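You operate a simulated robot arm through the tools that you are given. There is no shell and no other tool. Be economical: measure what you need, move in short steps, check, and stop when the job is done.

You run a simulated robot arm. Do the job below in one go: nothing can be reset, and whatever is moved stays where it is left.

Task
Share out the grey bottles on the top of the long table. At the end: the grey bottle marked "rinse" from the top of the long table is on the blue coin dish; the lotion tube (marked "Beach Lotion") stands where the orange socks stood; the grey bottle marked "toner" from the top of the long table is on top of the red box; the yellow note block stands on top of the blue book (marked "Tarucelo Rivers"); the orange socks stands where the yellow note block stood; whatever was shut is shut again. Leave all else as you found it, and nothing knocked over.

It is judged by the outcome, as a careful person would: the job done as asked, and still so three seconds after it is handed in. It fails if anything else is knocked over, pushed out of place, dropped, spilled or broken.

Robot
A 7-joint arm with a two-finger parallel gripper, fixed in place. Base frame: the origin is at the foot of the arm, x ahead of it, y to its left, z up; the work surface is at about z = 0.76. Lengths are in m, angles in rad, forces in N, time in s.
With the tool pointing down near the work surface it reaches from about 0.3 to 0.7 m from the base axis. Its first joint turns from -1.152 to 1.152 rad. Payload 1.57 kg.
Tool frame: the origin (TCP) lies between the finger pads and is the grasp point; the fingertips stand 0.03 m ahead of it; z points along the fingers, y is the line along which they close. The gripper opens to 0.11 m. The fingers are 0.024 m wide and 0.012 m thick; the gripper's body (0.048 by 0.112 m) begins 0.078 m behind the TCP.
Orientation is told as [roll, pitch, yaw] about the base's x, y, z axes, in that order, counted from this pose: with the fingers straight down and closing along the base's y, the tool's x points along the base's -x, its y along +y and its z along -z.

Tools
- The arm moves only by the tool send_rows. Its argument "series" is a list of rows, each a list of 3 entries, a list of its own where there are three numbers: the shift along the base's x, y, z in m, then the turn, a rotation vector about the base's x, y, z in rad, then the finger opening in m, from 0 to 0.11. In form: [[[x, y, z], [ax, ay, az], hand], ...]. A call has 1 to 20 rows; each row shifts and turns the commanded pose from where the row before left it. Rows are played at 5 a second. More than 0.05 m and 0.15 rad between two rows, or a gripper value outside its range, and nothing of the call is played. A pose out of reach is approached as far as the arm can. The call stops where the force on the tool passes 40 N (or 10 N more than at its start, if that is more) or the arm is blocked; 0.2 s more then pass. The fingers move at their own pace (about 0.108 m/s each) and stop on an object; they squeeze with about 21 N. The grip force told is the motor's: it shows also when the fingers shut on nothing. Time passes only in rows, and 0.2 s behind the last, so rows that do not move let the fingers close. The reply holds the time, the measured pose of the TCP, the force on the tool along the base axes, the opening and the grip force, in the units named above and with some noise.
- Cameras (640 x 400 px; columns grow to the right, rows downward): "scene" is fixed at [0.1676, -0.4017, 1.3914]; the picture's right is [0.74, -0.68, 0.00], its down [-0.47, -0.51, -0.71] and it looks along [0.48, 0.53, -0.70] (base axes); focal length 340 px, centre (320, 200). "wrist" rides on the gripper at [-0.036, 0, -0.08] in the tool frame; the picture's right is [0.00, -1.00, 0.00], its down [0.97, 0.00, -0.24] and it looks along [0.24, 0.00, 0.97] (tool axes); focal length 218 px, centre (320, 200).
- capture(camera): a new picture of that camera. The clock stands still meanwhile.
- pixel_to_xyz(camera, pixels): there is no depth. For up to 12 entries [column, row, z] of the newest picture of that camera ("zoom" is the newest enlarged one), the place [x, y] in the base frame at which the ray of that pixel passes the height z, good to about 0.003 m. The clock stands still meanwhile.
- enlarge(camera, box): a new picture of the part [left, top, right, bottom] of that camera's present view, enlarged. The clock stands still meanwhile.
- close_job(): hands the job in; it is judged then, once.

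Keep the steps short. Do not move on a guess: measure, check each grasp and each placing, and mend mistakes. In all there are 80 turns and 54 pictures (those below and enlarged ones count). Leave the gripper open and the arm clear of the work at the hand-in unless told otherwise, and finish with a single line.

The tools are called as name(argument=value, ...) on one line, values as JSON. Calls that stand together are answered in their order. send_rows: Moves the arm, as the interface text tells. Its arguments: {"type":"object","properties":{"series":{"type":"array"}},"required":["series"]} The other tools are called the same way: capture (camera) takes a picture; pixel_to_xyz (camera, pixels) gives the place at which the rays of pixels pass given heights; enlarge (camera, box) takes an enlarged picture of a part of a camera's view; close_job () hands the job in.

At the start:

```text
t: 0.0
tool_pos: [0.3965, -0.0804, 1.1306]
orientation: [0.0, 0.0, 0.001]
ft_force: [-0.8, 1.0, -0.9]
width: 0.11
grasp_force: 0.1
```

scene: 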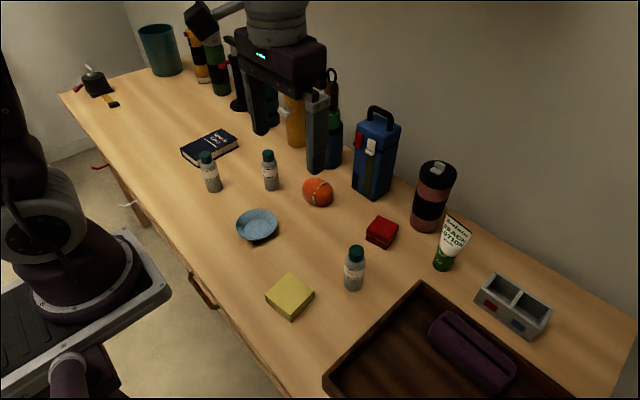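
wrist: 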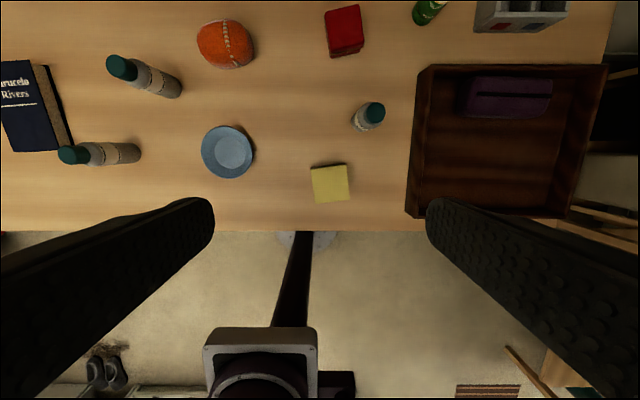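

I see three grey bottles, at scene (211,172), (269,170) and (354,268). I'll enlarge them to read the labels.

enlarge(camera="scene", box=[180, 130, 300, 205])

enlarge(camera="scene", box=[260, 200, 480, 337])

```text
5.33 times, centred on (240, 168) of scene
```

zoom: 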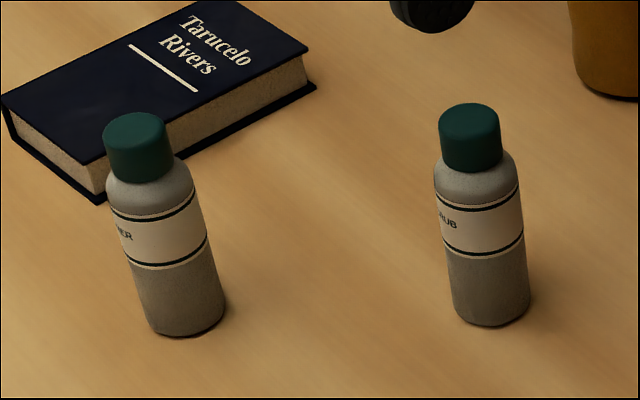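

```text
2.91 times, centred on (370, 268) of scene
```

zoom: 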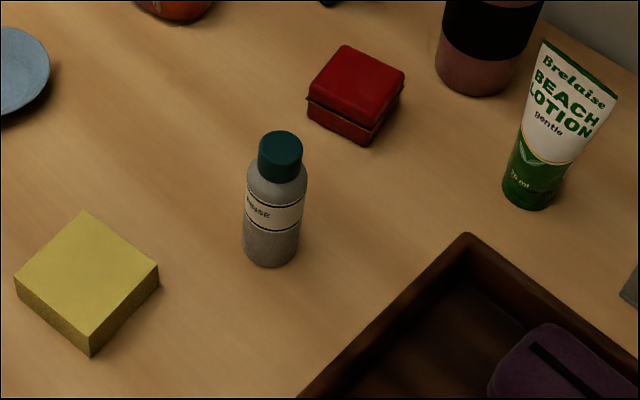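

The labels read "...NER" (left), "...RUB" (middle) and "RINSE" (right). Next I'll measure the bases at table height: the zoom for the right-hand items, and the scene for the rest.

pixel_to_xyz(camera="zoom", pixels=[[271, 257, 0.76], [16, 295, 0.76], [91, 356, 0.76], [158, 283, 0.76], [307, 112, 0.76], [370, 146, 0.76], [402, 92, 0.76], [528, 198, 0.76], [502, 192, 0.76], [551, 198, 0.76], [465, 235, 0.8], [300, 398, 0.8]])

pixel_to_xyz(camera="scene", pixels=[[214.3, 190.5, 0.76], [272, 188.5, 0.76], [256, 240, 0.76], [317, 205, 0.76], [199, 166, 0.76], [181, 158, 0.76], [238, 149, 0.76], [257, 222, 0.78], [180, 150, 0.78], [199, 160, 0.78], [238, 145, 0.78], [218, 130, 0.78]])

pixel_to_xyz(camera="wrist", pixels=[[311, 169, 0.785], [345, 164, 0.785], [350, 199, 0.785], [315, 204, 0.785], [325, 12, 0.79], [358, 5, 0.79], [363, 45, 0.79], [329, 53, 0.79], [225, 44, 0.79], [228, 152, 0.77], [375, 112, 0.87], [362, 124, 0.76]])

```text
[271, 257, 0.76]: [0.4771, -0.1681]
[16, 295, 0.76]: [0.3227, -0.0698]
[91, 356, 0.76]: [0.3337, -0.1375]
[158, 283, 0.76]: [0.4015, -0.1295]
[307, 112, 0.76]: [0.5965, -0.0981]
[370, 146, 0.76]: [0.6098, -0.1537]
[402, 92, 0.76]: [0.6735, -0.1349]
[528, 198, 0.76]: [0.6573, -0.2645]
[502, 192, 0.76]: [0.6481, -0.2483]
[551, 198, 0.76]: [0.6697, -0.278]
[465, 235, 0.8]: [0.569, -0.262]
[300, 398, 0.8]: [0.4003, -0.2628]
```

```text
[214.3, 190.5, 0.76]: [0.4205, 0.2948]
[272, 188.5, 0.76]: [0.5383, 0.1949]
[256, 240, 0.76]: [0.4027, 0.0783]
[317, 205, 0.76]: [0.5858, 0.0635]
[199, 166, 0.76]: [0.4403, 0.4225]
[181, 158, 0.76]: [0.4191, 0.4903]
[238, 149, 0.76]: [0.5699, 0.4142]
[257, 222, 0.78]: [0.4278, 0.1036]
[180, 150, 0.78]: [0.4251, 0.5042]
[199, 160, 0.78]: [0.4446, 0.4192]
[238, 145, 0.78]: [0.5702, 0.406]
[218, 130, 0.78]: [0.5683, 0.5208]
```

```text
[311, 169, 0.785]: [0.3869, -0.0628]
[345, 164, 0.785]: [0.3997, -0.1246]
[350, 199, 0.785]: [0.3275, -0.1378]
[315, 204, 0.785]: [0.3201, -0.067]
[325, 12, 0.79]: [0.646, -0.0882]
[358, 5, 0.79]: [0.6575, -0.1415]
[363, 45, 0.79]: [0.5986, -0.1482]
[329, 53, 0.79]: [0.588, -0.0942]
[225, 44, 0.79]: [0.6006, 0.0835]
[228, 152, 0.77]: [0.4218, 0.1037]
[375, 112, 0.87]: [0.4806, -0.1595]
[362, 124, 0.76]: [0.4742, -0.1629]
```

The rinse bottle is at about (0.477, -0.166), 0.11 m tall. The note block is centred at (0.361, -0.10), yawed about 0.16. I'll move above the rinse bottle and take a wrist picture.

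send_rows(series=[[[0.02, -0.0214, -0.0375], [0, 0, 0], 0.09], [[0.02, -0.0214, -0.0375], [0, 0, 0], 0.09], [[0.02, -0.0214, -0.0375], [0, 0, 0], 0.09], [[0.0205, -0.0214, -0.0375], [0, 0, 0], 0.09], [[0, 0, 0], [0, 0, 0], 0.09]])

capture(camera="wrist")

```text
t: 1.2
tool_pos: [0.4775, -0.1647, 0.9805]
orientation: [0.001, 0.0, 0.001]
ft_force: [0.1, 0.2, -0.8]
width: 0.0901
grasp_force: 0.2
```

```text
49 pictures are left
```

wrist: 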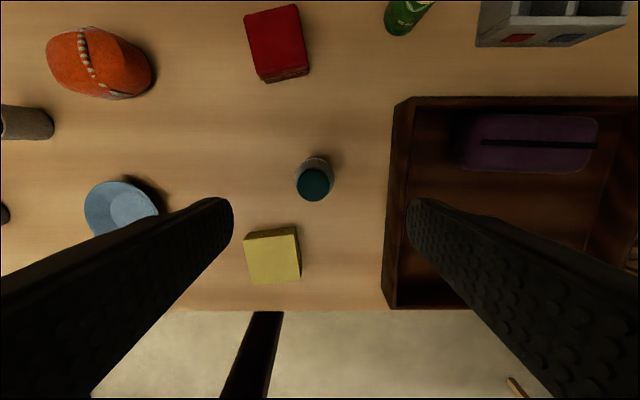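

The bottle cap is at (314,184), and socks, red box and note block are also visible. I'll measure all of these from this nearer view.

pixel_to_xyz(camera="wrist", pixels=[[314, 184, 0.87], [316, 170, 0.76], [125, 208, 0.765], [134, 210, 0.765], [100, 65, 0.795], [47, 55, 0.795], [151, 75, 0.795], [245, 16, 0.79], [296, 5, 0.79], [309, 68, 0.79], [262, 76, 0.79], [400, 24, 0.76]])

pixel_to_xyz(camera="scene", pixels=[[357, 250, 0.87], [357, 250, 0.86], [357, 250, 0.88], [318, 192, 0.795], [256, 222, 0.77], [383, 228, 0.79], [289, 290, 0.785]])

```text
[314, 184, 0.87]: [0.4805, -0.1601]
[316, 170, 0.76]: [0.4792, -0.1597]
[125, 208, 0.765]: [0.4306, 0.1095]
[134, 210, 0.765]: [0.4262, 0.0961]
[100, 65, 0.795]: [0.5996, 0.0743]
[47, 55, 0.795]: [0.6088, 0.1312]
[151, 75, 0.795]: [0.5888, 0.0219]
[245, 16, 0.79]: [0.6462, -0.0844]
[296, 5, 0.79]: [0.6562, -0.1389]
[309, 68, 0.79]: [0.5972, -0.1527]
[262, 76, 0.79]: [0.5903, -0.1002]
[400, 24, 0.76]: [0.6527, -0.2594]
```

```text
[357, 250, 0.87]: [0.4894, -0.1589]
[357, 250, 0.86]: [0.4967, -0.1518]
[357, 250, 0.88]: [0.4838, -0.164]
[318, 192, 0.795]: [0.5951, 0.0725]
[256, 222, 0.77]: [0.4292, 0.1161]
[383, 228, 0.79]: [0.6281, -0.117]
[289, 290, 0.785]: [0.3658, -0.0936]
```

The bottle centre is at about (0.480, -0.162) and its top near 0.885. I'll go down to z = 0.825 and close.

send_rows(series=[[[0.0025, 0.002, -0.039], [0, 0, 0], 0.09], [[0, 0, -0.039], [0, 0, 0], 0.09], [[0, 0, -0.039], [0, 0, 0], 0.09], [[0, 0, -0.0385], [0, 0, 0], 0.09], [[0, 0, 0], [0, 0, 0], 0.09], [[0, 0, 0], [0, 0, 0], 0.03], [[0, 0, 0], [0, 0, 0], 0.03], [[0, 0, 0], [0, 0, 0], 0.03]])

enlarge(camera="scene", box=[220, 190, 420, 315])

```text
t: 3.0
tool_pos: [0.4803, -0.1625, 0.8257]
orientation: [-0.002, -0.001, 0.0]
ft_force: [0.0, 0.2, -0.9]
width: 0.0391
grasp_force: 21.0
```

```text
3.20 times, centred on (320, 252) of scene
```

zoom: 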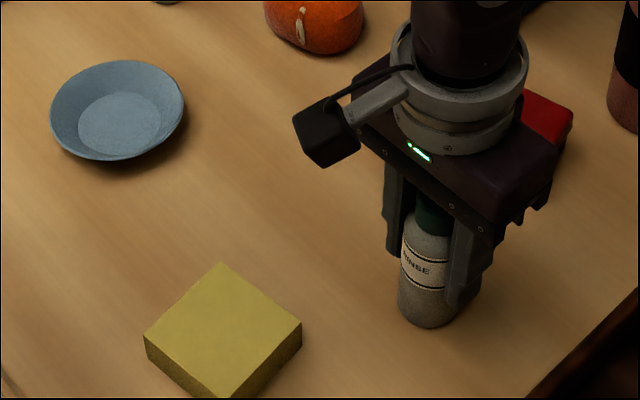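

It holds (opening 0.039). The dish floor is centred at zoom (120,124) and the rim at (117,110). I'll measure those and lift straight up 0.1 m.

pixel_to_xyz(camera="zoom", pixels=[[120, 124, 0.765], [120, 124, 0.77], [117, 110, 0.785], [117, 110, 0.79], [78, 128, 0.765], [161, 120, 0.765], [121, 93, 0.765], [119, 155, 0.765]])

send_rows(series=[[[0, 0, 0.03], [0, 0, 0], 0.03], [[0, 0, 0.04], [0, 0, 0], 0.03], [[0, 0, 0.04], [0, 0, 0], 0.03], [[0, 0, 0], [0, 0, 0], 0.03]])

```text
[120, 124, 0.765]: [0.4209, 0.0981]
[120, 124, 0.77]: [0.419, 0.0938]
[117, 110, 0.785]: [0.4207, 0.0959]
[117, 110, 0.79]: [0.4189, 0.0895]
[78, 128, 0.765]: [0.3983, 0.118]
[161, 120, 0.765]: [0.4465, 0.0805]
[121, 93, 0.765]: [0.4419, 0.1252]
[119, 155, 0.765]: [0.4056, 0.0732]
```

```text
t: 4.0
tool_pos: [0.4808, -0.1638, 0.9362]
orientation: [0.001, 0.0, -0.001]
ft_force: [-0.3, 0.8, -1.7]
width: 0.0388
grasp_force: 21.2
```

Lifted. I'll carry it over the dish at (0.423, 0.099) and lower to TCP z about 0.85.

send_rows(series=[[[-0.0097, 0.0438, 0], [0, 0, 0], 0.03], [[-0.0097, 0.0438, 0], [0, 0, 0], 0.03], [[-0.0097, 0.0438, 0], [0, 0, 0], 0.03], [[-0.0097, 0.0438, 0], [0, 0, 0], 0.03], [[-0.0097, 0.0438, 0], [0, 0, 0], 0.03], [[-0.0097, 0.0438, 0], [0, 0, 0], 0.03], [[0, 0, 0], [0, 0, 0], 0.03], [[0, 0, -0.03], [0, 0, 0], 0.03], [[0, 0, -0.03], [0, 0, 0], 0.03], [[0, 0, -0.022], [0, 0, 0], 0.03], [[0, 0, 0], [0, 0, 0], 0.03]])

enlarge(camera="scene", box=[200, 160, 320, 260])

```text
t: 6.4
tool_pos: [0.4225, 0.101, 0.8541]
orientation: [0.0, 0.002, 0.001]
ft_force: [0.1, -0.2, -1.0]
width: 0.0387
grasp_force: 20.8
```

```text
4.00 times, centred on (260, 210) of scene
```

zoom: 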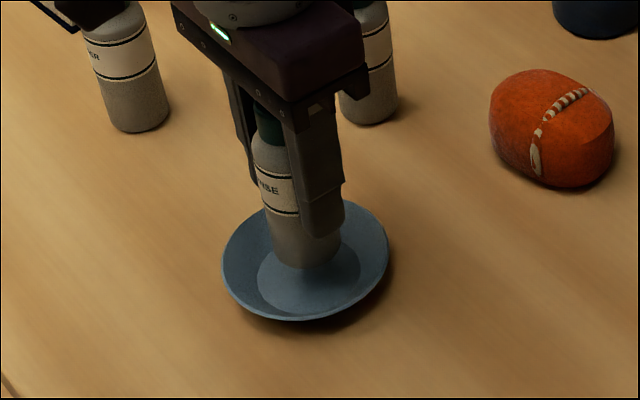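

The bottle is centred over the dish. I'll lower in small steps.

send_rows(series=[[[0, 0, -0.006], [0, 0, 0], 0.03], [[0, 0, -0.005], [0, 0, 0], 0.03], [[0, 0, -0.004], [0, 0, 0], 0.03], [[0, 0, 0], [0, 0, 0], 0.03]])

```text
t: 7.4
tool_pos: [0.4214, 0.0996, 0.8383]
orientation: [0.0, 0.0, 0.0]
ft_force: [-0.1, 0.6, -1.8]
width: 0.0388
grasp_force: 20.6
```

send_rows(series=[[[0, 0, -0.002], [0, 0, 0], 0.03], [[0, 0, -0.002], [0, 0, 0], 0.03], [[0, 0, 0], [0, 0, 0], 0.03]])

send_rows(series=[[[0, 0, -0.002], [0, 0, 0], 0.03], [[0, 0, 0], [0, 0, 0], 0.03]])

```text
t: 8.2
tool_pos: [0.4209, 0.0999, 0.8346]
orientation: [0.0, 0.002, -0.001]
ft_force: [0.2, 0.2, -1.2]
width: 0.0389
grasp_force: 21.0
```

```text
t: 8.8
tool_pos: [0.4221, 0.0992, 0.8322]
orientation: [0.001, -0.002, 0.0]
ft_force: [-0.2, -0.2, -1.9]
width: 0.0389
grasp_force: 20.8
```

No contact yet, so I'll keep lowering, 1.5 mm at a time.

send_rows(series=[[[0, 0, -0.0015], [0, 0, 0], 0.03], [[0, 0, 0], [0, 0, 0], 0.03]])

send_rows(series=[[[0, 0, -0.0015], [0, 0, 0], 0.03], [[0, 0, 0], [0, 0, 0], 0.03]])

enlarge(camera="scene", box=[220, 190, 300, 250])

```text
t: 9.4
tool_pos: [0.4214, 0.0988, 0.8303]
orientation: [0.003, 0.0, -0.001]
ft_force: [-0.1, -0.4, 0.6]
width: 0.0388
grasp_force: 20.7
```

```text
t: 10.0
tool_pos: [0.423, 0.0991, 0.8284]
orientation: [0.0, 0.0, 0.0]
ft_force: [-2.3, -0.8, 21.8]
width: 0.0389
grasp_force: 21.2
```

```text
6.67 times, centred on (260, 220) of scene
```

zoom: 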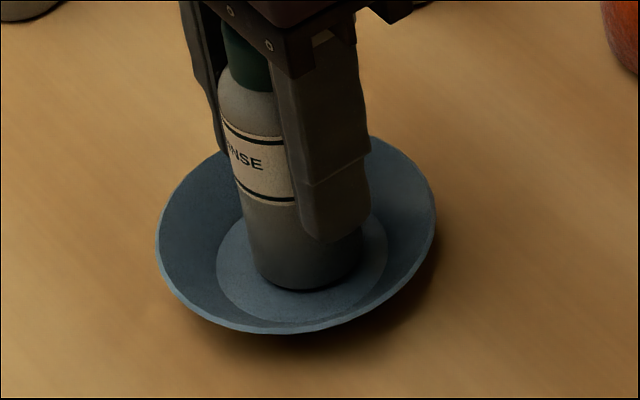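

It has contact (22 N) and sits on the dish floor. I'll ease up 1 mm, open, and rise.

send_rows(series=[[[0, 0, 0.001], [0, 0, 0], 0.03], [[0, 0, 0], [0, 0, 0], 0.07], [[0, 0, 0], [0, 0, 0], 0.07], [[0, 0, 0.03], [0, 0, 0], 0.07], [[0, 0, 0.045], [0, 0, 0], 0.07], [[0, 0, 0.045], [0, 0, 0], 0.09], [[0, 0, 0.03], [0, 0, 0], 0.09], [[0, 0, 0], [0, 0, 0], 0.09]])

capture(camera="scene")

capture(camera="wrist")

```text
t: 11.8
tool_pos: [0.4229, 0.0982, 0.9793]
orientation: [-0.001, -0.001, -0.002]
ft_force: [-0.4, -0.1, 0.3]
width: 0.0902
grasp_force: 0.1
```

```text
45 pictures are left
```

scene: 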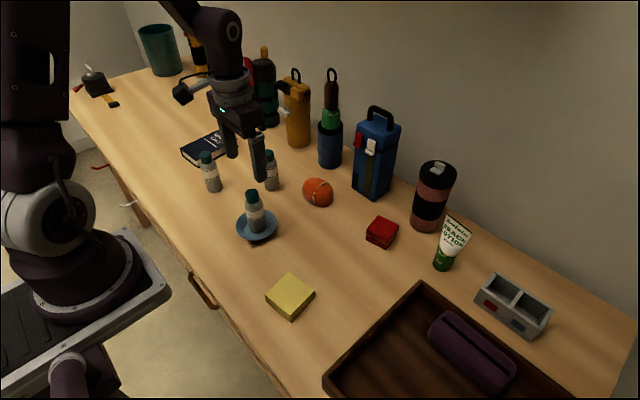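

```text
44 pictures are left
```

wrist: 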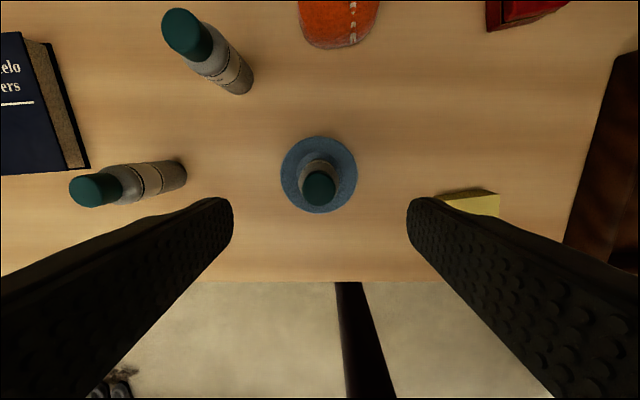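

The rinse bottle stands in the dish. Next is the note block: I'll go to (0.360, -0.099) with a yaw of +0.16 and check from above.

send_rows(series=[[[-0.0126, -0.0394, 0], [0, 0, 0.04], 0.105], [[-0.0126, -0.0394, 0], [0, 0, 0.04], 0.105], [[-0.0126, -0.0394, 0], [0, 0, 0.04], 0.105], [[-0.0126, -0.0394, 0], [0, 0, 0.04], 0.105], [[-0.0126, -0.0394, 0], [0, 0, 0], 0.105], [[0, 0, -0.04], [0, 0, 0], 0.105], [[0, 0, -0.04], [0, 0, 0], 0.105], [[0, 0, 0], [0, 0, 0], 0.105]])

capture(camera="wrist")

```text
t: 13.6
tool_pos: [0.358, -0.0975, 0.901]
orientation: [0.0, 0.0, 0.16]
ft_force: [-0.4, 0.1, 0.2]
width: 0.105
grasp_force: 0.0
```

```text
43 pictures are left
```

wrist: 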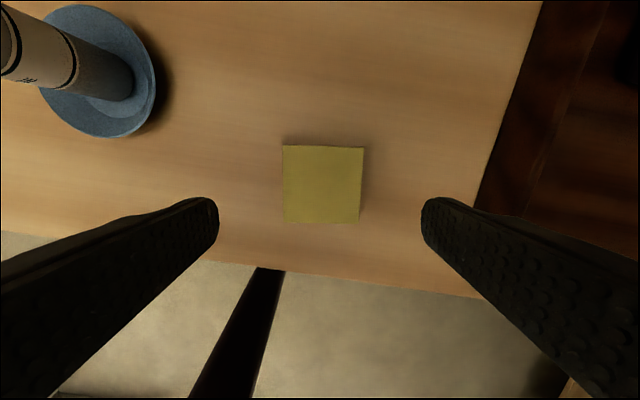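

The block is well aligned, with corners at (283,145), (364,147), (360,223) and (285,223). I'll measure it.

pixel_to_xyz(camera="wrist", pixels=[[283, 145, 0.783], [364, 147, 0.783], [360, 223, 0.783], [285, 223, 0.783], [283, 145, 0.76], [363, 214, 0.76]])

```text
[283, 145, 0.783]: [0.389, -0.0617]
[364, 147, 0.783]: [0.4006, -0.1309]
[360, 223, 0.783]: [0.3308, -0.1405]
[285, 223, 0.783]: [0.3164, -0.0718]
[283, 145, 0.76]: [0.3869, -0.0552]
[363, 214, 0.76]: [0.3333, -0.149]
```

The centre is (0.359, -0.101). I'll go down to TCP z 0.796 and close.

send_rows(series=[[[0.001, -0.0035, -0.04], [0, 0, 0], 0.105], [[0, 0, -0.04], [0, 0, 0], 0.105], [[0, 0, -0.025], [0, 0, 0], 0.105], [[0, 0, 0], [0, 0, 0], 0.06], [[0, 0, 0], [0, 0, 0], 0.06], [[0, 0, 0], [0, 0, 0], 0.06]])

```text
t: 15.0
tool_pos: [0.3599, -0.1008, 0.7951]
orientation: [0.0, -0.001, 0.159]
ft_force: [0.2, -0.8, 0.3]
width: 0.0695
grasp_force: 21.1
```

Gripped at 0.0695. I'll lift to 1.0 and carry it toward the book.

send_rows(series=[[[0, 0, 0.03], [0, 0, 0], 0.06], [[0, 0, 0.045], [0, 0, 0], 0.06], [[0, 0, 0.045], [0, 0, 0], 0.06], [[0, 0, 0.045], [0, 0, 0], 0.06], [[0, 0, 0.04], [0, 0, 0], 0.06], [[0.01, 0.043, 0], [0, 0, 0], 0.06], [[0.01, 0.043, 0], [0, 0, 0], 0.06], [[0.01, 0.043, 0], [0, 0, 0], 0.06], [[0.01, 0.043, 0], [0, 0, 0], 0.06], [[0.01, 0.043, 0], [0, 0, 0], 0.06], [[0.01, 0.043, 0], [0, 0, 0], 0.06], [[0.01, 0.043, 0], [0, 0, 0], 0.06], [[0.01, 0.043, 0], [0, 0, 0], 0.06], [[0.01, 0.043, 0], [0, 0, 0], 0.06], [[0.01, 0.043, 0], [0, 0, 0], 0.06], [[0, 0, 0], [0, 0, 0], 0.06]])

capture(camera="wrist")

enlarge(camera="scene", box=[150, 80, 310, 200])

```text
t: 18.4
tool_pos: [0.4604, 0.3299, 1.0008]
orientation: [0.002, 0.001, 0.161]
ft_force: [0.0, 0.0, 0.4]
width: 0.0598
grasp_force: 0.0
```

```text
42 pictures are left
```

wrist: 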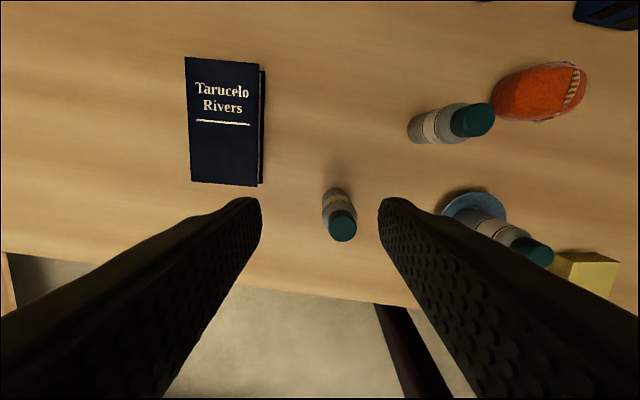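

```text
3.33 times, centred on (230, 140) of scene
```

zoom: 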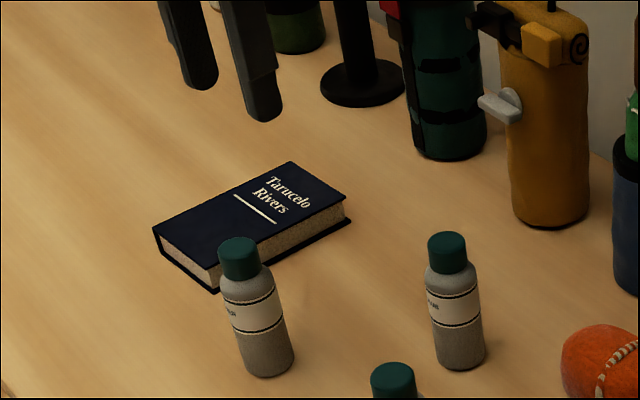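

The fingers are empty (opening 0.0598, no force): the block slipped out and shows at wrist (585,275). I'll look at the scene.

enlarge(camera="scene", box=[190, 190, 430, 340])

```text
2.67 times, centred on (310, 265) of scene
```

zoom: 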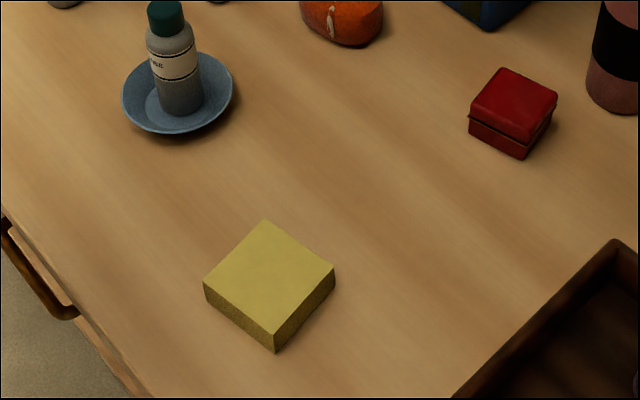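

The block is still at about its old spot, so it slid out early in the lift. I'll measure where it is now, to go lower on it and lift more gently. I'll also measure the book from the wrist view.

pixel_to_xyz(camera="zoom", pixels=[[204, 297, 0.76], [275, 354, 0.76], [335, 283, 0.76], [204, 281, 0.785], [273, 334, 0.785], [335, 268, 0.785], [265, 220, 0.785]])

pixel_to_xyz(camera="wrist", pixels=[[185, 58, 0.79], [259, 63, 0.79], [257, 186, 0.79], [191, 181, 0.79], [264, 68, 0.765], [262, 184, 0.765]])

pixel_to_xyz(camera="scene", pixels=[[214, 219, 0.785], [217.5, 128.5, 0.785], [334, 140, 0.785], [233.9, 138.8, 0.785], [176.3, 149.2, 0.785], [194.5, 159, 0.785], [194.5, 167.3, 0.76], [177, 151.5, 0.76], [235, 145.3, 0.76]])

```text
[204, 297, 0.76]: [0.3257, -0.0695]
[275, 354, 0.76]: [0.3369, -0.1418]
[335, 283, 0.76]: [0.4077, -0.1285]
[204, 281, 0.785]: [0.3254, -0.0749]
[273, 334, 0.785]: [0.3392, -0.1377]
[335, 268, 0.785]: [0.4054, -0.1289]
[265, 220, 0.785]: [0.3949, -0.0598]
```

```text
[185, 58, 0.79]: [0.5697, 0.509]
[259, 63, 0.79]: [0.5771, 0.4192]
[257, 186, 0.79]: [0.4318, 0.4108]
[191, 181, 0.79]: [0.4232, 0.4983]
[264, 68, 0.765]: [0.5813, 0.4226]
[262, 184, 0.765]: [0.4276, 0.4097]
```

```text
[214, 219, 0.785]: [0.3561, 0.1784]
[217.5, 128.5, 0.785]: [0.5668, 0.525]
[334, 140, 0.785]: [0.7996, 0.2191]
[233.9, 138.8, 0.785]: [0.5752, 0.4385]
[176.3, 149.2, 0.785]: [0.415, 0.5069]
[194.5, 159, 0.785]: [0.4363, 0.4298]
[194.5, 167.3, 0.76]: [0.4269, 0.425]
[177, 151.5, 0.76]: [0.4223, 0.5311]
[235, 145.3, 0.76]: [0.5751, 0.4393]
```

The block sits at about (0.365, -0.101), having shifted roughly 4 mm. The book is centred near (0.497, 0.456), with its top at about 0.79–0.80. I'll return to the block and recheck from above.

send_rows(series=[[[-0.0096, -0.0431, 0], [0, 0, 0], 0.105], [[-0.0096, -0.0431, 0], [0, 0, 0], 0.105], [[-0.0096, -0.0431, 0], [0, 0, 0], 0.105], [[-0.0096, -0.0431, 0], [0, 0, 0], 0.105], [[-0.0096, -0.0431, 0], [0, 0, 0], 0.105], [[-0.0096, -0.0431, 0], [0, 0, 0], 0.105], [[-0.0096, -0.0431, 0], [0, 0, 0], 0.105], [[-0.0096, -0.0431, 0], [0, 0, 0], 0.105], [[-0.0096, -0.0431, 0], [0, 0, 0], 0.105], [[-0.0096, -0.0431, 0], [0, 0, 0], 0.105], [[0, 0, -0.045], [0, 0, 0], 0.105], [[0, 0, -0.045], [0, 0, 0], 0.105], [[0, 0, -0.03], [0, 0, 0], 0.105], [[0, 0, 0], [0, 0, 0], 0.105]])

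capture(camera="wrist")

```text
t: 21.4
tool_pos: [0.3636, -0.1022, 0.8808]
orientation: [-0.001, 0.0, 0.158]
ft_force: [-0.1, -0.3, 0.5]
width: 0.1047
grasp_force: 0.0
```

```text
39 pictures are left
```

wrist: 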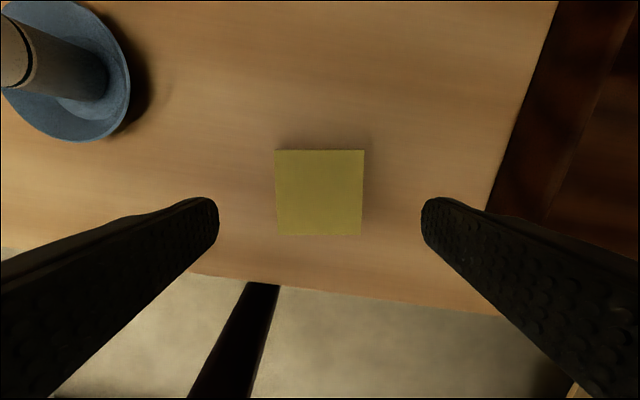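

The block is now centred on the tool axis, at (320,192). I'll go down to about 0.791 and grip, then lift only a little.

send_rows(series=[[[0, 0, -0.04], [0, 0, 0], 0.105], [[0, 0, -0.035], [0, 0, 0], 0.105], [[0, 0, -0.01], [0, 0, 0], 0.105], [[0, 0, -0.0045], [0, 0, 0], 0.105], [[0, 0, 0], [0, 0, 0], 0.105]])

send_rows(series=[[[0, 0, 0], [0, 0, 0], 0.04], [[0, 0, 0], [0, 0, 0], 0.04], [[0, 0, 0], [0, 0, 0], 0.04], [[0, 0, 0], [0, 0, 0], 0.04], [[0, 0, 0.005], [0, 0, 0], 0.04], [[0, 0, 0.005], [0, 0, 0], 0.04], [[0, 0, 0.01], [0, 0, 0], 0.04], [[0, 0, 0.01], [0, 0, 0], 0.04], [[0, 0, 0], [0, 0, 0], 0.04]])

enlarge(camera="scene", box=[230, 230, 350, 330])

```text
t: 22.6
tool_pos: [0.3626, -0.102, 0.7901]
orientation: [-0.001, -0.001, 0.159]
ft_force: [0.5, -0.9, 0.0]
width: 0.1051
grasp_force: 0.0
```

```text
t: 24.6
tool_pos: [0.3642, -0.1028, 0.8217]
orientation: [0.0, 0.0, 0.16]
ft_force: [-0.4, -0.2, -1.1]
width: 0.0693
grasp_force: 20.9
```

```text
4.00 times, centred on (290, 280) of scene
```

zoom: 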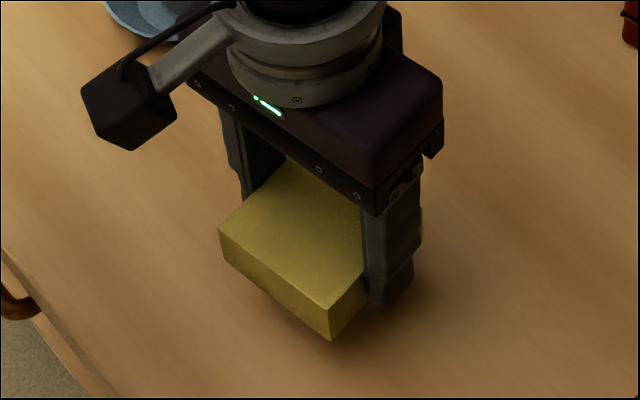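

The block hangs level in the grip. I'll lift gently and carry with smaller steps.

send_rows(series=[[[0, 0, 0.012], [0, 0, 0], 0.04], [[0, 0, 0.02], [0, 0, 0], 0.04], [[0, 0, 0.025], [0, 0, 0], 0.04], [[0, 0, 0.03], [0, 0, 0], 0.04], [[0, 0, 0.03], [0, 0, 0], 0.04], [[0, 0, 0.02], [0, 0, 0], 0.04], [[0, 0, 0.005], [0, 0, 0], 0.04], [[0.0023, 0.0097, 0], [0, 0, 0], 0.04], [[0.0046, 0.0195, 0], [0, 0, 0], 0.04], [[0.0069, 0.0292, 0], [0, 0, 0], 0.04], [[0.0069, 0.0292, 0], [0, 0, 0], 0.04], [[0.0069, 0.0292, 0], [0, 0, 0], 0.04], [[0.0069, 0.0292, 0], [0, 0, 0], 0.04], [[0.0069, 0.0292, 0], [0, 0, 0], 0.04], [[0.0069, 0.0292, 0], [0, 0, 0], 0.04], [[0.0069, 0.0292, 0], [0, 0, 0], 0.04], [[0.0069, 0.0292, 0], [0, 0, 0], 0.04], [[0.0046, 0.0195, 0], [0, 0, 0], 0.04], [[0.0023, 0.0097, 0], [0, 0, 0], 0.04]])

```text
t: 28.6
tool_pos: [0.4329, 0.1901, 0.9625]
orientation: [-0.001, 0.0, 0.159]
ft_force: [-0.3, 0.4, -0.5]
width: 0.0693
grasp_force: 20.7
```

Still held. I'll go on to (0.497, 0.456), turning -0.085 to line up with the book's yaw of about 0.075.

send_rows(series=[[[0.0023, 0.0097, 0], [0, 0, -0.02], 0.04], [[0.0046, 0.0195, 0], [0, 0, -0.02], 0.04], [[0.0069, 0.0292, 0], [0, 0, -0.025], 0.04], [[0.0069, 0.0292, 0], [0, 0, -0.02], 0.04], [[0.0069, 0.0292, 0], [0, 0, 0], 0.04], [[0.0069, 0.0292, 0], [0, 0, 0], 0.04], [[0.0069, 0.0292, 0], [0, 0, 0], 0.04], [[0.0069, 0.0292, 0], [0, 0, 0], 0.04], [[0.0069, 0.0292, 0], [0, 0, 0], 0.04], [[0.0046, 0.0195, 0], [0, 0, 0], 0.04], [[0.0043, 0.0129, 0], [0, 0, 0], 0.04], [[0, 0, -0.02], [0, 0, 0], 0.04], [[0, 0, -0.03], [0, 0, 0], 0.04], [[0, 0, -0.03], [0, 0, 0], 0.04], [[0, 0, -0.01], [0, 0, 0], 0.04], [[0, 0, 0], [0, 0, 0], 0.04]])

enlarge(camera="scene", box=[150, 90, 290, 195])

capture(camera="wrist")

```text
t: 32.0
tool_pos: [0.4843, 0.4362, 0.8659]
orientation: [-0.001, 0.0, 0.077]
ft_force: [0.1, 0.2, -2.2]
width: 0.0694
grasp_force: 20.9
out of reach, approached as far as the arm can: row 10, 11
```

```text
3.81 times, centred on (220, 142) of scene
```

zoom: 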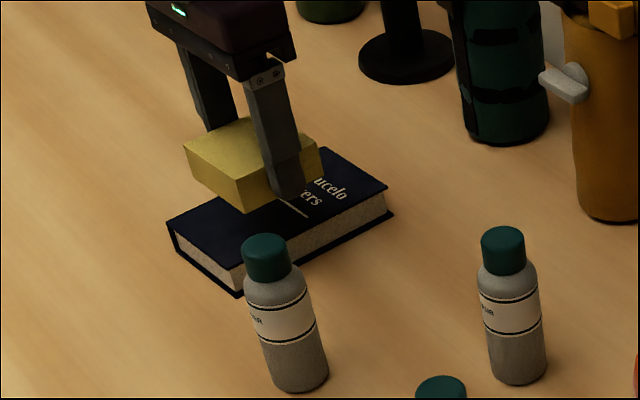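

```text
36 pictures are left
```

wrist: 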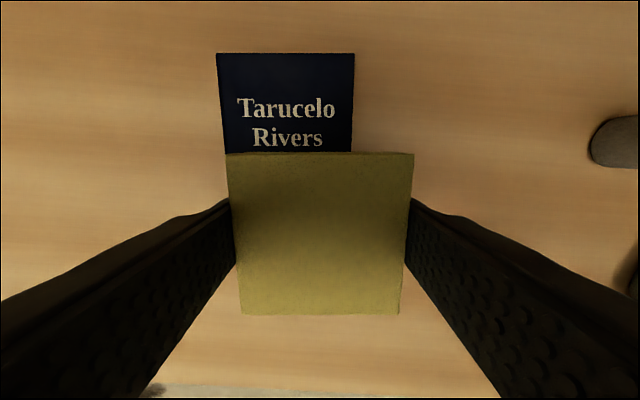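

Near the limit of reach the arm stopped about 2 cm short. I'll measure the book in this view: far corners (217,54) and (355,54), right edge at (351,152).

pixel_to_xyz(camera="wrist", pixels=[[217, 54, 0.79], [355, 54, 0.79], [217, 54, 0.8], [355, 54, 0.8], [351, 150, 0.79], [224, 150, 0.79]])

send_rows(series=[[[0.005, 0.01, 0], [0, 0, 0], 0.04], [[0.005, 0.01, 0], [0, 0, 0], 0.04], [[0, 0, 0], [0, 0, 0], 0.04]])

```text
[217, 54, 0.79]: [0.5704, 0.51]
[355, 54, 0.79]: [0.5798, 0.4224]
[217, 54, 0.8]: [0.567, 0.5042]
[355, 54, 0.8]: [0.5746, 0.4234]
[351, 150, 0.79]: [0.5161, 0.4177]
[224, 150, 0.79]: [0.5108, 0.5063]
```

```text
t: 32.8
tool_pos: [0.4885, 0.4472, 0.8666]
orientation: [0.0, -0.001, 0.076]
ft_force: [-0.2, 0.0, -0.5]
width: 0.0693
grasp_force: 21.3
out of reach, approached as far as the arm can: row 2
```

It reached (0.4885, 0.447), and the book's centre line is at y about 0.46. Lower down there's more reach, so I'll drop 0.02 and then shift +y.

send_rows(series=[[[0, 0, -0.01], [0, 0, 0], 0.04], [[0, 0, -0.01], [0, 0, 0], 0.04], [[0, 0.006, 0], [0, 0, 0], 0.04], [[0, 0.006, 0], [0, 0, 0], 0.04], [[0, 0, 0], [0, 0, 0], 0.04]])

```text
t: 34.0
tool_pos: [0.4837, 0.4484, 0.8409]
orientation: [-0.014, 0.011, 0.08]
ft_force: [-0.6, -0.8, -0.6]
width: 0.0691
grasp_force: 20.6
out of reach, approached as far as the arm can: row 3, 4
```

It's at the limit, at a radius of about 0.66. I'll come in along x, to about 0.470, which still leaves the block fully on the book.

send_rows(series=[[[-0.01, 0.0, 0], [0, 0, 0], 0.04], [[-0.006, 0.0, 0], [0, 0, 0], 0.04], [[0, 0, 0], [0, 0, 0], 0.04]])

```text
t: 34.8
tool_pos: [0.4663, 0.4475, 0.8413]
orientation: [0.002, 0.0, 0.075]
ft_force: [-0.4, -0.5, -1.2]
width: 0.0694
grasp_force: 20.9
out of reach, approached as far as the arm can: row 1
```

send_rows(series=[[[0.003, 0.01, 0], [0, 0, 0], 0.04], [[0, 0, -0.005], [0, 0, 0], 0.04], [[0, 0, 0], [0, 0, 0], 0.04]])

enlarge(camera="scene", box=[160, 100, 260, 175])

```text
t: 35.6
tool_pos: [0.4704, 0.4588, 0.8359]
orientation: [0.0, 0.002, 0.074]
ft_force: [-0.7, -0.6, -0.6]
width: 0.0692
grasp_force: 20.8
```

```text
5.33 times, centred on (210, 138) of scene
```

zoom: 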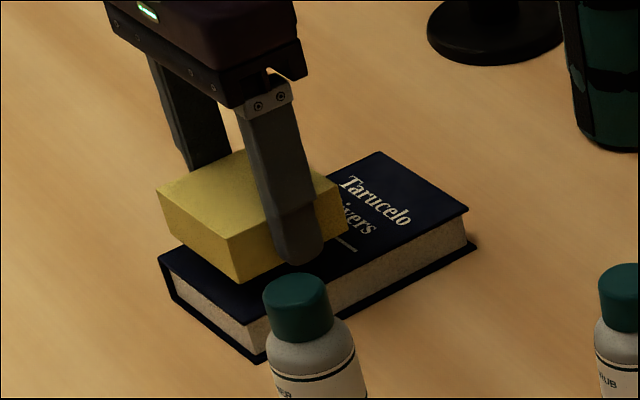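

It's well placed over the book. I'll lower in small steps and watch the force.

send_rows(series=[[[0.003, 0, -0.005], [0, 0, 0], 0.04], [[0, 0, -0.003], [0, 0, 0], 0.04], [[0, 0, 0], [0, 0, 0], 0.04]])

send_rows(series=[[[0, 0, -0.002], [0, 0, 0], 0.04], [[0, 0, 0], [0, 0, 0], 0.04]])

send_rows(series=[[[0, 0, -0.002], [0, 0, 0], 0.04], [[0, 0, 0], [0, 0, 0], 0.04]])

```text
t: 36.4
tool_pos: [0.4736, 0.4601, 0.8281]
orientation: [0.001, 0.001, 0.076]
ft_force: [-0.1, 1.3, -1.2]
width: 0.0693
grasp_force: 20.8
```

```text
t: 37.0
tool_pos: [0.4723, 0.459, 0.8249]
orientation: [-0.001, 0.0, 0.076]
ft_force: [0.5, -0.1, -0.5]
width: 0.0691
grasp_force: 21.2
```

```text
t: 37.6
tool_pos: [0.4727, 0.4581, 0.8239]
orientation: [-0.001, 0.001, 0.076]
ft_force: [-0.1, 0.2, -1.3]
width: 0.0692
grasp_force: 21.4
```

send_rows(series=[[[0, 0, -0.002], [0, 0, 0], 0.04], [[0, 0, 0], [0, 0, 0], 0.04]])

send_rows(series=[[[0, 0, -0.0015], [0, 0, 0], 0.04], [[0, 0, 0], [0, 0, 0], 0.04]])

enlarge(camera="scene", box=[160, 100, 260, 175])

```text
t: 38.2
tool_pos: [0.4734, 0.4575, 0.8222]
orientation: [0.0, 0.001, 0.077]
ft_force: [-1.0, 0.2, -0.5]
width: 0.0692
grasp_force: 20.9
```

```text
t: 38.8
tool_pos: [0.4735, 0.4587, 0.8199]
orientation: [-0.002, -0.001, 0.073]
ft_force: [0.2, -0.3, 0.9]
width: 0.0694
grasp_force: 20.9
```

```text
5.33 times, centred on (210, 138) of scene
```

zoom: 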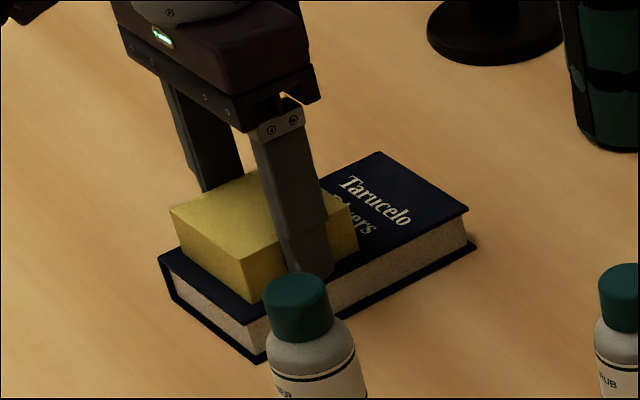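

It's just touching. I'll go 1 mm more, then release and rise, with the fingers opening only a little.

send_rows(series=[[[0, 0, -0.001], [0, 0, 0], 0.04], [[0, 0, 0], [0, 0, 0], 0.04]])

send_rows(series=[[[0, 0, 0.0005], [0, 0, 0], 0.085], [[0, 0, 0], [0, 0, 0], 0.085], [[0, 0, 0], [0, 0, 0], 0.085], [[0, 0, 0.02], [0, 0, 0], 0.085], [[0, 0, 0.04], [0, 0, 0], 0.085], [[-0.01, -0.02, 0.04], [0, 0, 0], 0.085], [[-0.01, -0.02, 0.03], [0, 0, 0], 0.085], [[0, 0, 0], [0, 0, 0], 0.085]])

enlarge(camera="scene", box=[160, 100, 360, 225])

```text
t: 39.4
tool_pos: [0.4743, 0.4592, 0.8218]
orientation: [0.002, -0.001, 0.075]
ft_force: [-1.9, -3.3, 15.8]
width: 0.0694
grasp_force: 21.3
```

```text
t: 41.2
tool_pos: [0.4539, 0.4186, 0.95]
orientation: [0.0, 0.002, 0.071]
ft_force: [0.5, 0.1, -0.3]
width: 0.085
grasp_force: 0.1
```

```text
3.20 times, centred on (260, 162) of scene
```

zoom: 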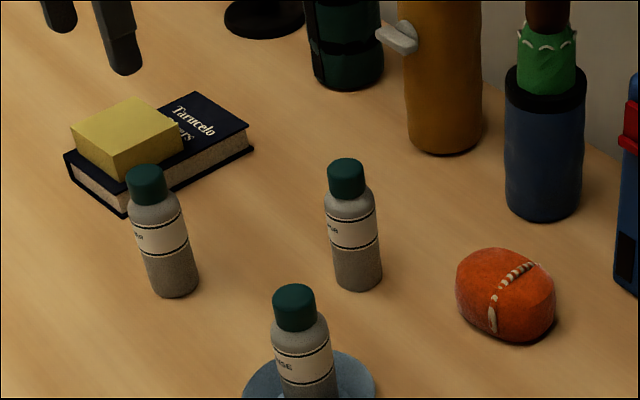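

The note block rests on the book. Next are the socks; I'll move to above (0.57, 0.08) and look down.

send_rows(series=[[[0.0145, -0.0423, 0], [0, 0, -0.03], 0.1], [[0.0145, -0.0423, 0], [0, 0, -0.03], 0.1], [[0.0145, -0.0423, 0], [0, 0, -0.015], 0.1], [[0.0145, -0.0423, 0.01], [0, 0, 0], 0.1], [[0.0145, -0.0423, 0], [0, 0, 0], 0.1], [[0.0145, -0.0423, 0], [0, 0, 0], 0.1], [[0.0145, -0.0423, 0], [0, 0, 0], 0.1], [[0.0145, -0.0423, 0], [0, 0, 0], 0.1], [[0, 0, 0], [0, 0, 0], 0.1]])

capture(camera="wrist")

enlarge(camera="scene", box=[270, 150, 490, 287])

```text
t: 43.2
tool_pos: [0.5678, 0.0802, 0.9606]
orientation: [0.001, -0.001, 0.001]
ft_force: [0.0, 0.0, -1.2]
width: 0.1002
grasp_force: 0.0
```

```text
32 pictures are left
```

wrist: 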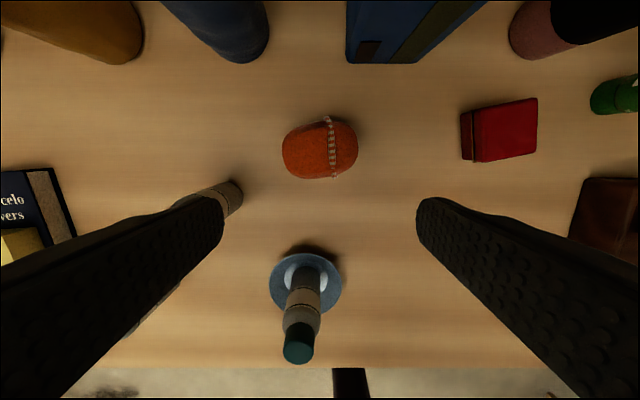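

```text
2.91 times, centred on (380, 218) of scene
```

zoom: 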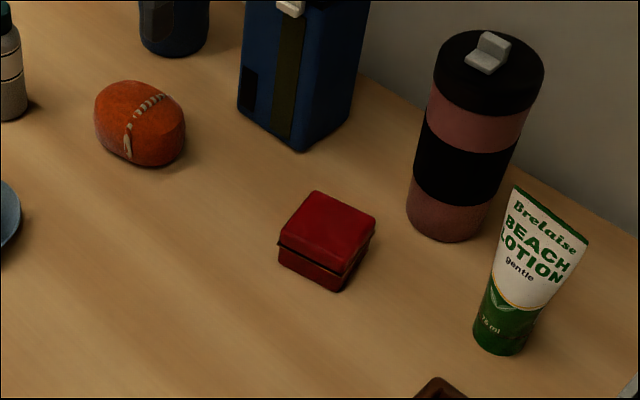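

The socks span wrist (281–358, 118–179). I'll measure them and the surroundings.

pixel_to_xyz(camera="wrist", pixels=[[281, 150, 0.785], [358, 148, 0.785], [320, 118, 0.785], [318, 179, 0.785], [320, 148, 0.79], [335, 176, 0.785], [300, 127, 0.785], [347, 62, 0.76], [417, 62, 0.76], [232, 60, 0.76], [301, 275, 0.765]])

pixel_to_xyz(camera="zoom", pixels=[[140, 122, 0.79], [140, 163, 0.76], [95, 135, 0.77], [185, 148, 0.77], [298, 150, 0.76], [238, 108, 0.76], [148, 82, 0.82]])

```text
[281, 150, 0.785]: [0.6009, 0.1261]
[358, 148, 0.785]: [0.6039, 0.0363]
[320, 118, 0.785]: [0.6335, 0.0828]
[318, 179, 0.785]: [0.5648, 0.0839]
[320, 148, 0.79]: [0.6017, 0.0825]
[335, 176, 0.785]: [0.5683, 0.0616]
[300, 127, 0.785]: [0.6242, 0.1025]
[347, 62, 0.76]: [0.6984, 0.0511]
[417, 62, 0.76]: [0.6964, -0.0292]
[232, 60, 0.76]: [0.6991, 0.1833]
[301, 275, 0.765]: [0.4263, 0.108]
```

```text
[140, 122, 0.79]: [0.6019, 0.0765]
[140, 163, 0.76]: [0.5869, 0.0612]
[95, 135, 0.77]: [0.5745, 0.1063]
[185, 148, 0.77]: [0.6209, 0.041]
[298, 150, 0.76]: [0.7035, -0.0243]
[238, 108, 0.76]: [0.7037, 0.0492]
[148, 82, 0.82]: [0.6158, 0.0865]
```

The socks are centred at (0.600, 0.081), 0.09 long in y and 0.068 in x. The lantern front is at x = 0.70. I'll turn the gripper 90° to close along x and centre it.

send_rows(series=[[[0.003, 0, 0], [0, 0, 0.1428], 0.1], [[0.003, 0, 0], [0, 0, 0.1428], 0.1], [[0.003, 0, 0], [0, 0, 0.1428], 0.1], [[0.003, 0, 0], [0, 0, 0.1428], 0.1], [[0.003, 0, 0], [0, 0, 0.1428], 0.1], [[0.003, 0, 0], [0, 0, 0.1428], 0.1], [[0.003, 0, 0], [0, 0, 0.1428], 0.1], [[0.003, 0, 0], [0, 0, 0.1428], 0.1], [[0.003, 0, 0], [0, 0, 0.1428], 0.1], [[0.003, 0, 0], [0, 0, 0.1428], 0.1], [[0.002, 0.001, 0], [0, 0, 0.1428], 0.1], [[0, 0, -0.03], [0, 0, 0], 0.1], [[0, 0, 0], [0, 0, 0], 0.1]])

capture(camera="wrist")

```text
t: 46.0
tool_pos: [0.6017, 0.0806, 0.9296]
orientation: [0.0, -0.001, 1.571]
ft_force: [-0.1, 0.8, 0.2]
width: 0.1
grasp_force: 0.1
```

```text
30 pictures are left
```

wrist: 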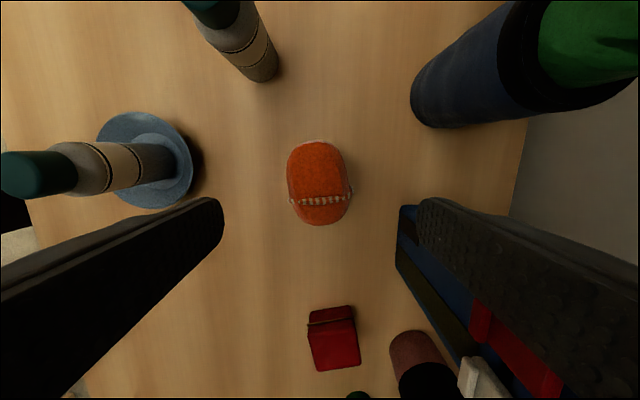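

The socks are centred at (319,183), against an expected axis row of 182. I'll lower to z = 0.797, grip, and lift slightly.

send_rows(series=[[[-0.001, 0, -0.04], [0, 0, 0], 0.1], [[0, 0, -0.04], [0, 0, 0], 0.1], [[0, 0, -0.035], [0, 0, 0], 0.1], [[0, 0, -0.0175], [0, 0, 0], 0.1], [[0, 0, 0], [0, 0, 0], 0.1]])

send_rows(series=[[[0, 0, 0], [0, 0, 0], 0.03], [[0, 0, 0], [0, 0, 0], 0.03], [[0, 0, 0], [0, 0, 0], 0.03], [[0, 0, 0], [0, 0, 0], 0.03]])

send_rows(series=[[[0, 0, 0.005], [0, 0, 0], 0.03], [[0, 0, 0.01], [0, 0, 0], 0.03], [[0, 0, 0.015], [0, 0, 0], 0.03], [[0, 0, 0], [0, 0, 0], 0.03]])

enlarge(camera="scene", box=[260, 130, 380, 230])

```text
t: 47.2
tool_pos: [0.5998, 0.081, 0.7975]
orientation: [0.0, 0.001, 1.567]
ft_force: [0.0, 0.8, -0.5]
width: 0.1001
grasp_force: 0.0
```

```text
t: 48.2
tool_pos: [0.5993, 0.0812, 0.7981]
orientation: [0.0, 0.0, 1.571]
ft_force: [-0.1, 0.5, 0.0]
width: 0.0615
grasp_force: 20.5
```

```text
t: 49.2
tool_pos: [0.5996, 0.0805, 0.8282]
orientation: [0.0, -0.001, 1.571]
ft_force: [0.7, 0.3, -0.3]
width: 0.0615
grasp_force: 21.1
```

```text
4.00 times, centred on (320, 180) of scene
```

zoom: 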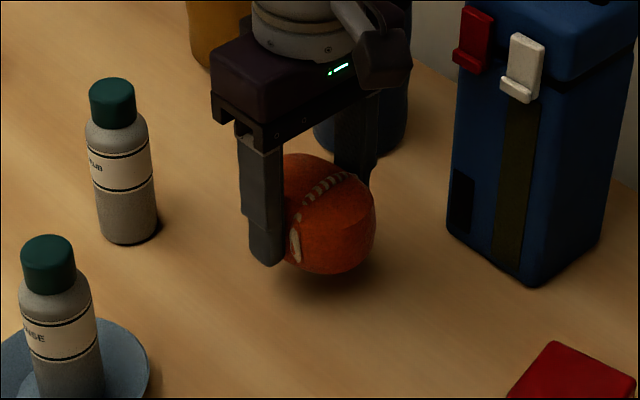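

The socks are held. I'll lift, carry to the note block's old spot (0.360, -0.101), and lower to z about 0.81.

send_rows(series=[[[0, 0, 0.02], [0, 0, 0], 0.03], [[0, 0, 0.03], [0, 0, 0], 0.03], [[0, 0, 0.02], [0, 0, 0], 0.03], [[-0.012, -0.0091, 0], [0, 0, 0], 0.03], [[-0.024, -0.0182, 0], [0, 0, 0], 0.03], [[-0.028, -0.0212, 0], [0, 0, 0], 0.03], [[-0.028, -0.0212, 0], [0, 0, 0], 0.03], [[-0.028, -0.0212, 0], [0, 0, 0], 0.03], [[-0.028, -0.0212, 0], [0, 0, 0], 0.03], [[-0.028, -0.0212, 0], [0, 0, 0], 0.03], [[-0.028, -0.0212, 0], [0, 0, 0], 0.03], [[-0.024, -0.0182, 0], [0, 0, 0], 0.03], [[-0.0115, -0.0091, 0], [0, 0, 0], 0.03], [[0, 0, -0.03], [0, 0, 0], 0.03], [[0, 0, -0.03], [0, 0, 0], 0.03], [[0, 0, -0.027], [0, 0, 0], 0.03], [[0, 0, 0], [0, 0, 0], 0.03]])

enlarge(camera="scene", box=[220, 220, 360, 325])

```text
t: 52.8
tool_pos: [0.3617, -0.1011, 0.8084]
orientation: [-0.002, 0.001, 1.571]
ft_force: [-0.5, -0.3, -0.5]
width: 0.0617
grasp_force: 21.0
```

```text
3.81 times, centred on (290, 272) of scene
```

zoom: 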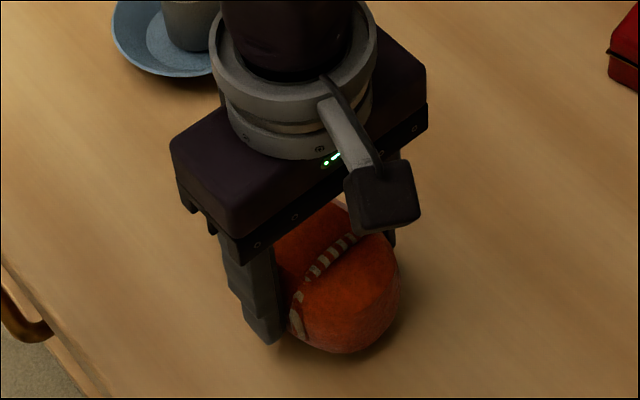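

It's over the spot. I'll lower in small steps.

send_rows(series=[[[0, 0, -0.004], [0, 0, 0], 0.03], [[0, 0, -0.003], [0, 0, 0], 0.03], [[0, 0, -0.002], [0, 0, 0], 0.03], [[0, 0, 0], [0, 0, 0], 0.03]])

send_rows(series=[[[0, 0, -0.0015], [0, 0, 0], 0.03], [[0, 0, 0], [0, 0, 0], 0.03]])

```text
t: 53.8
tool_pos: [0.3611, -0.1014, 0.8018]
orientation: [0.0, 0.0, 1.572]
ft_force: [-0.3, -0.4, 0.2]
width: 0.0614
grasp_force: 21.0
```

```text
t: 54.4
tool_pos: [0.3604, -0.1, 0.7998]
orientation: [0.0, 0.0, 1.569]
ft_force: [0.3, 1.0, -0.2]
width: 0.0611
grasp_force: 20.9
```

send_rows(series=[[[0, 0, -0.0015], [0, 0, 0], 0.03], [[0, 0, 0], [0, 0, 0], 0.03]])

send_rows(series=[[[0, 0, -0.001], [0, 0, 0], 0.03], [[0, 0, 0], [0, 0, 0], 0.03]])

```text
t: 55.0
tool_pos: [0.3607, -0.101, 0.7986]
orientation: [-0.002, -0.001, 1.571]
ft_force: [-1.0, 0.8, 6.8]
width: 0.0614
grasp_force: 20.7
```

```text
t: 55.6
tool_pos: [0.3606, -0.1006, 0.7988]
orientation: [-0.001, 0.0, 1.568]
ft_force: [0.0, 1.7, 27.9]
width: 0.0615
grasp_force: 20.9
```

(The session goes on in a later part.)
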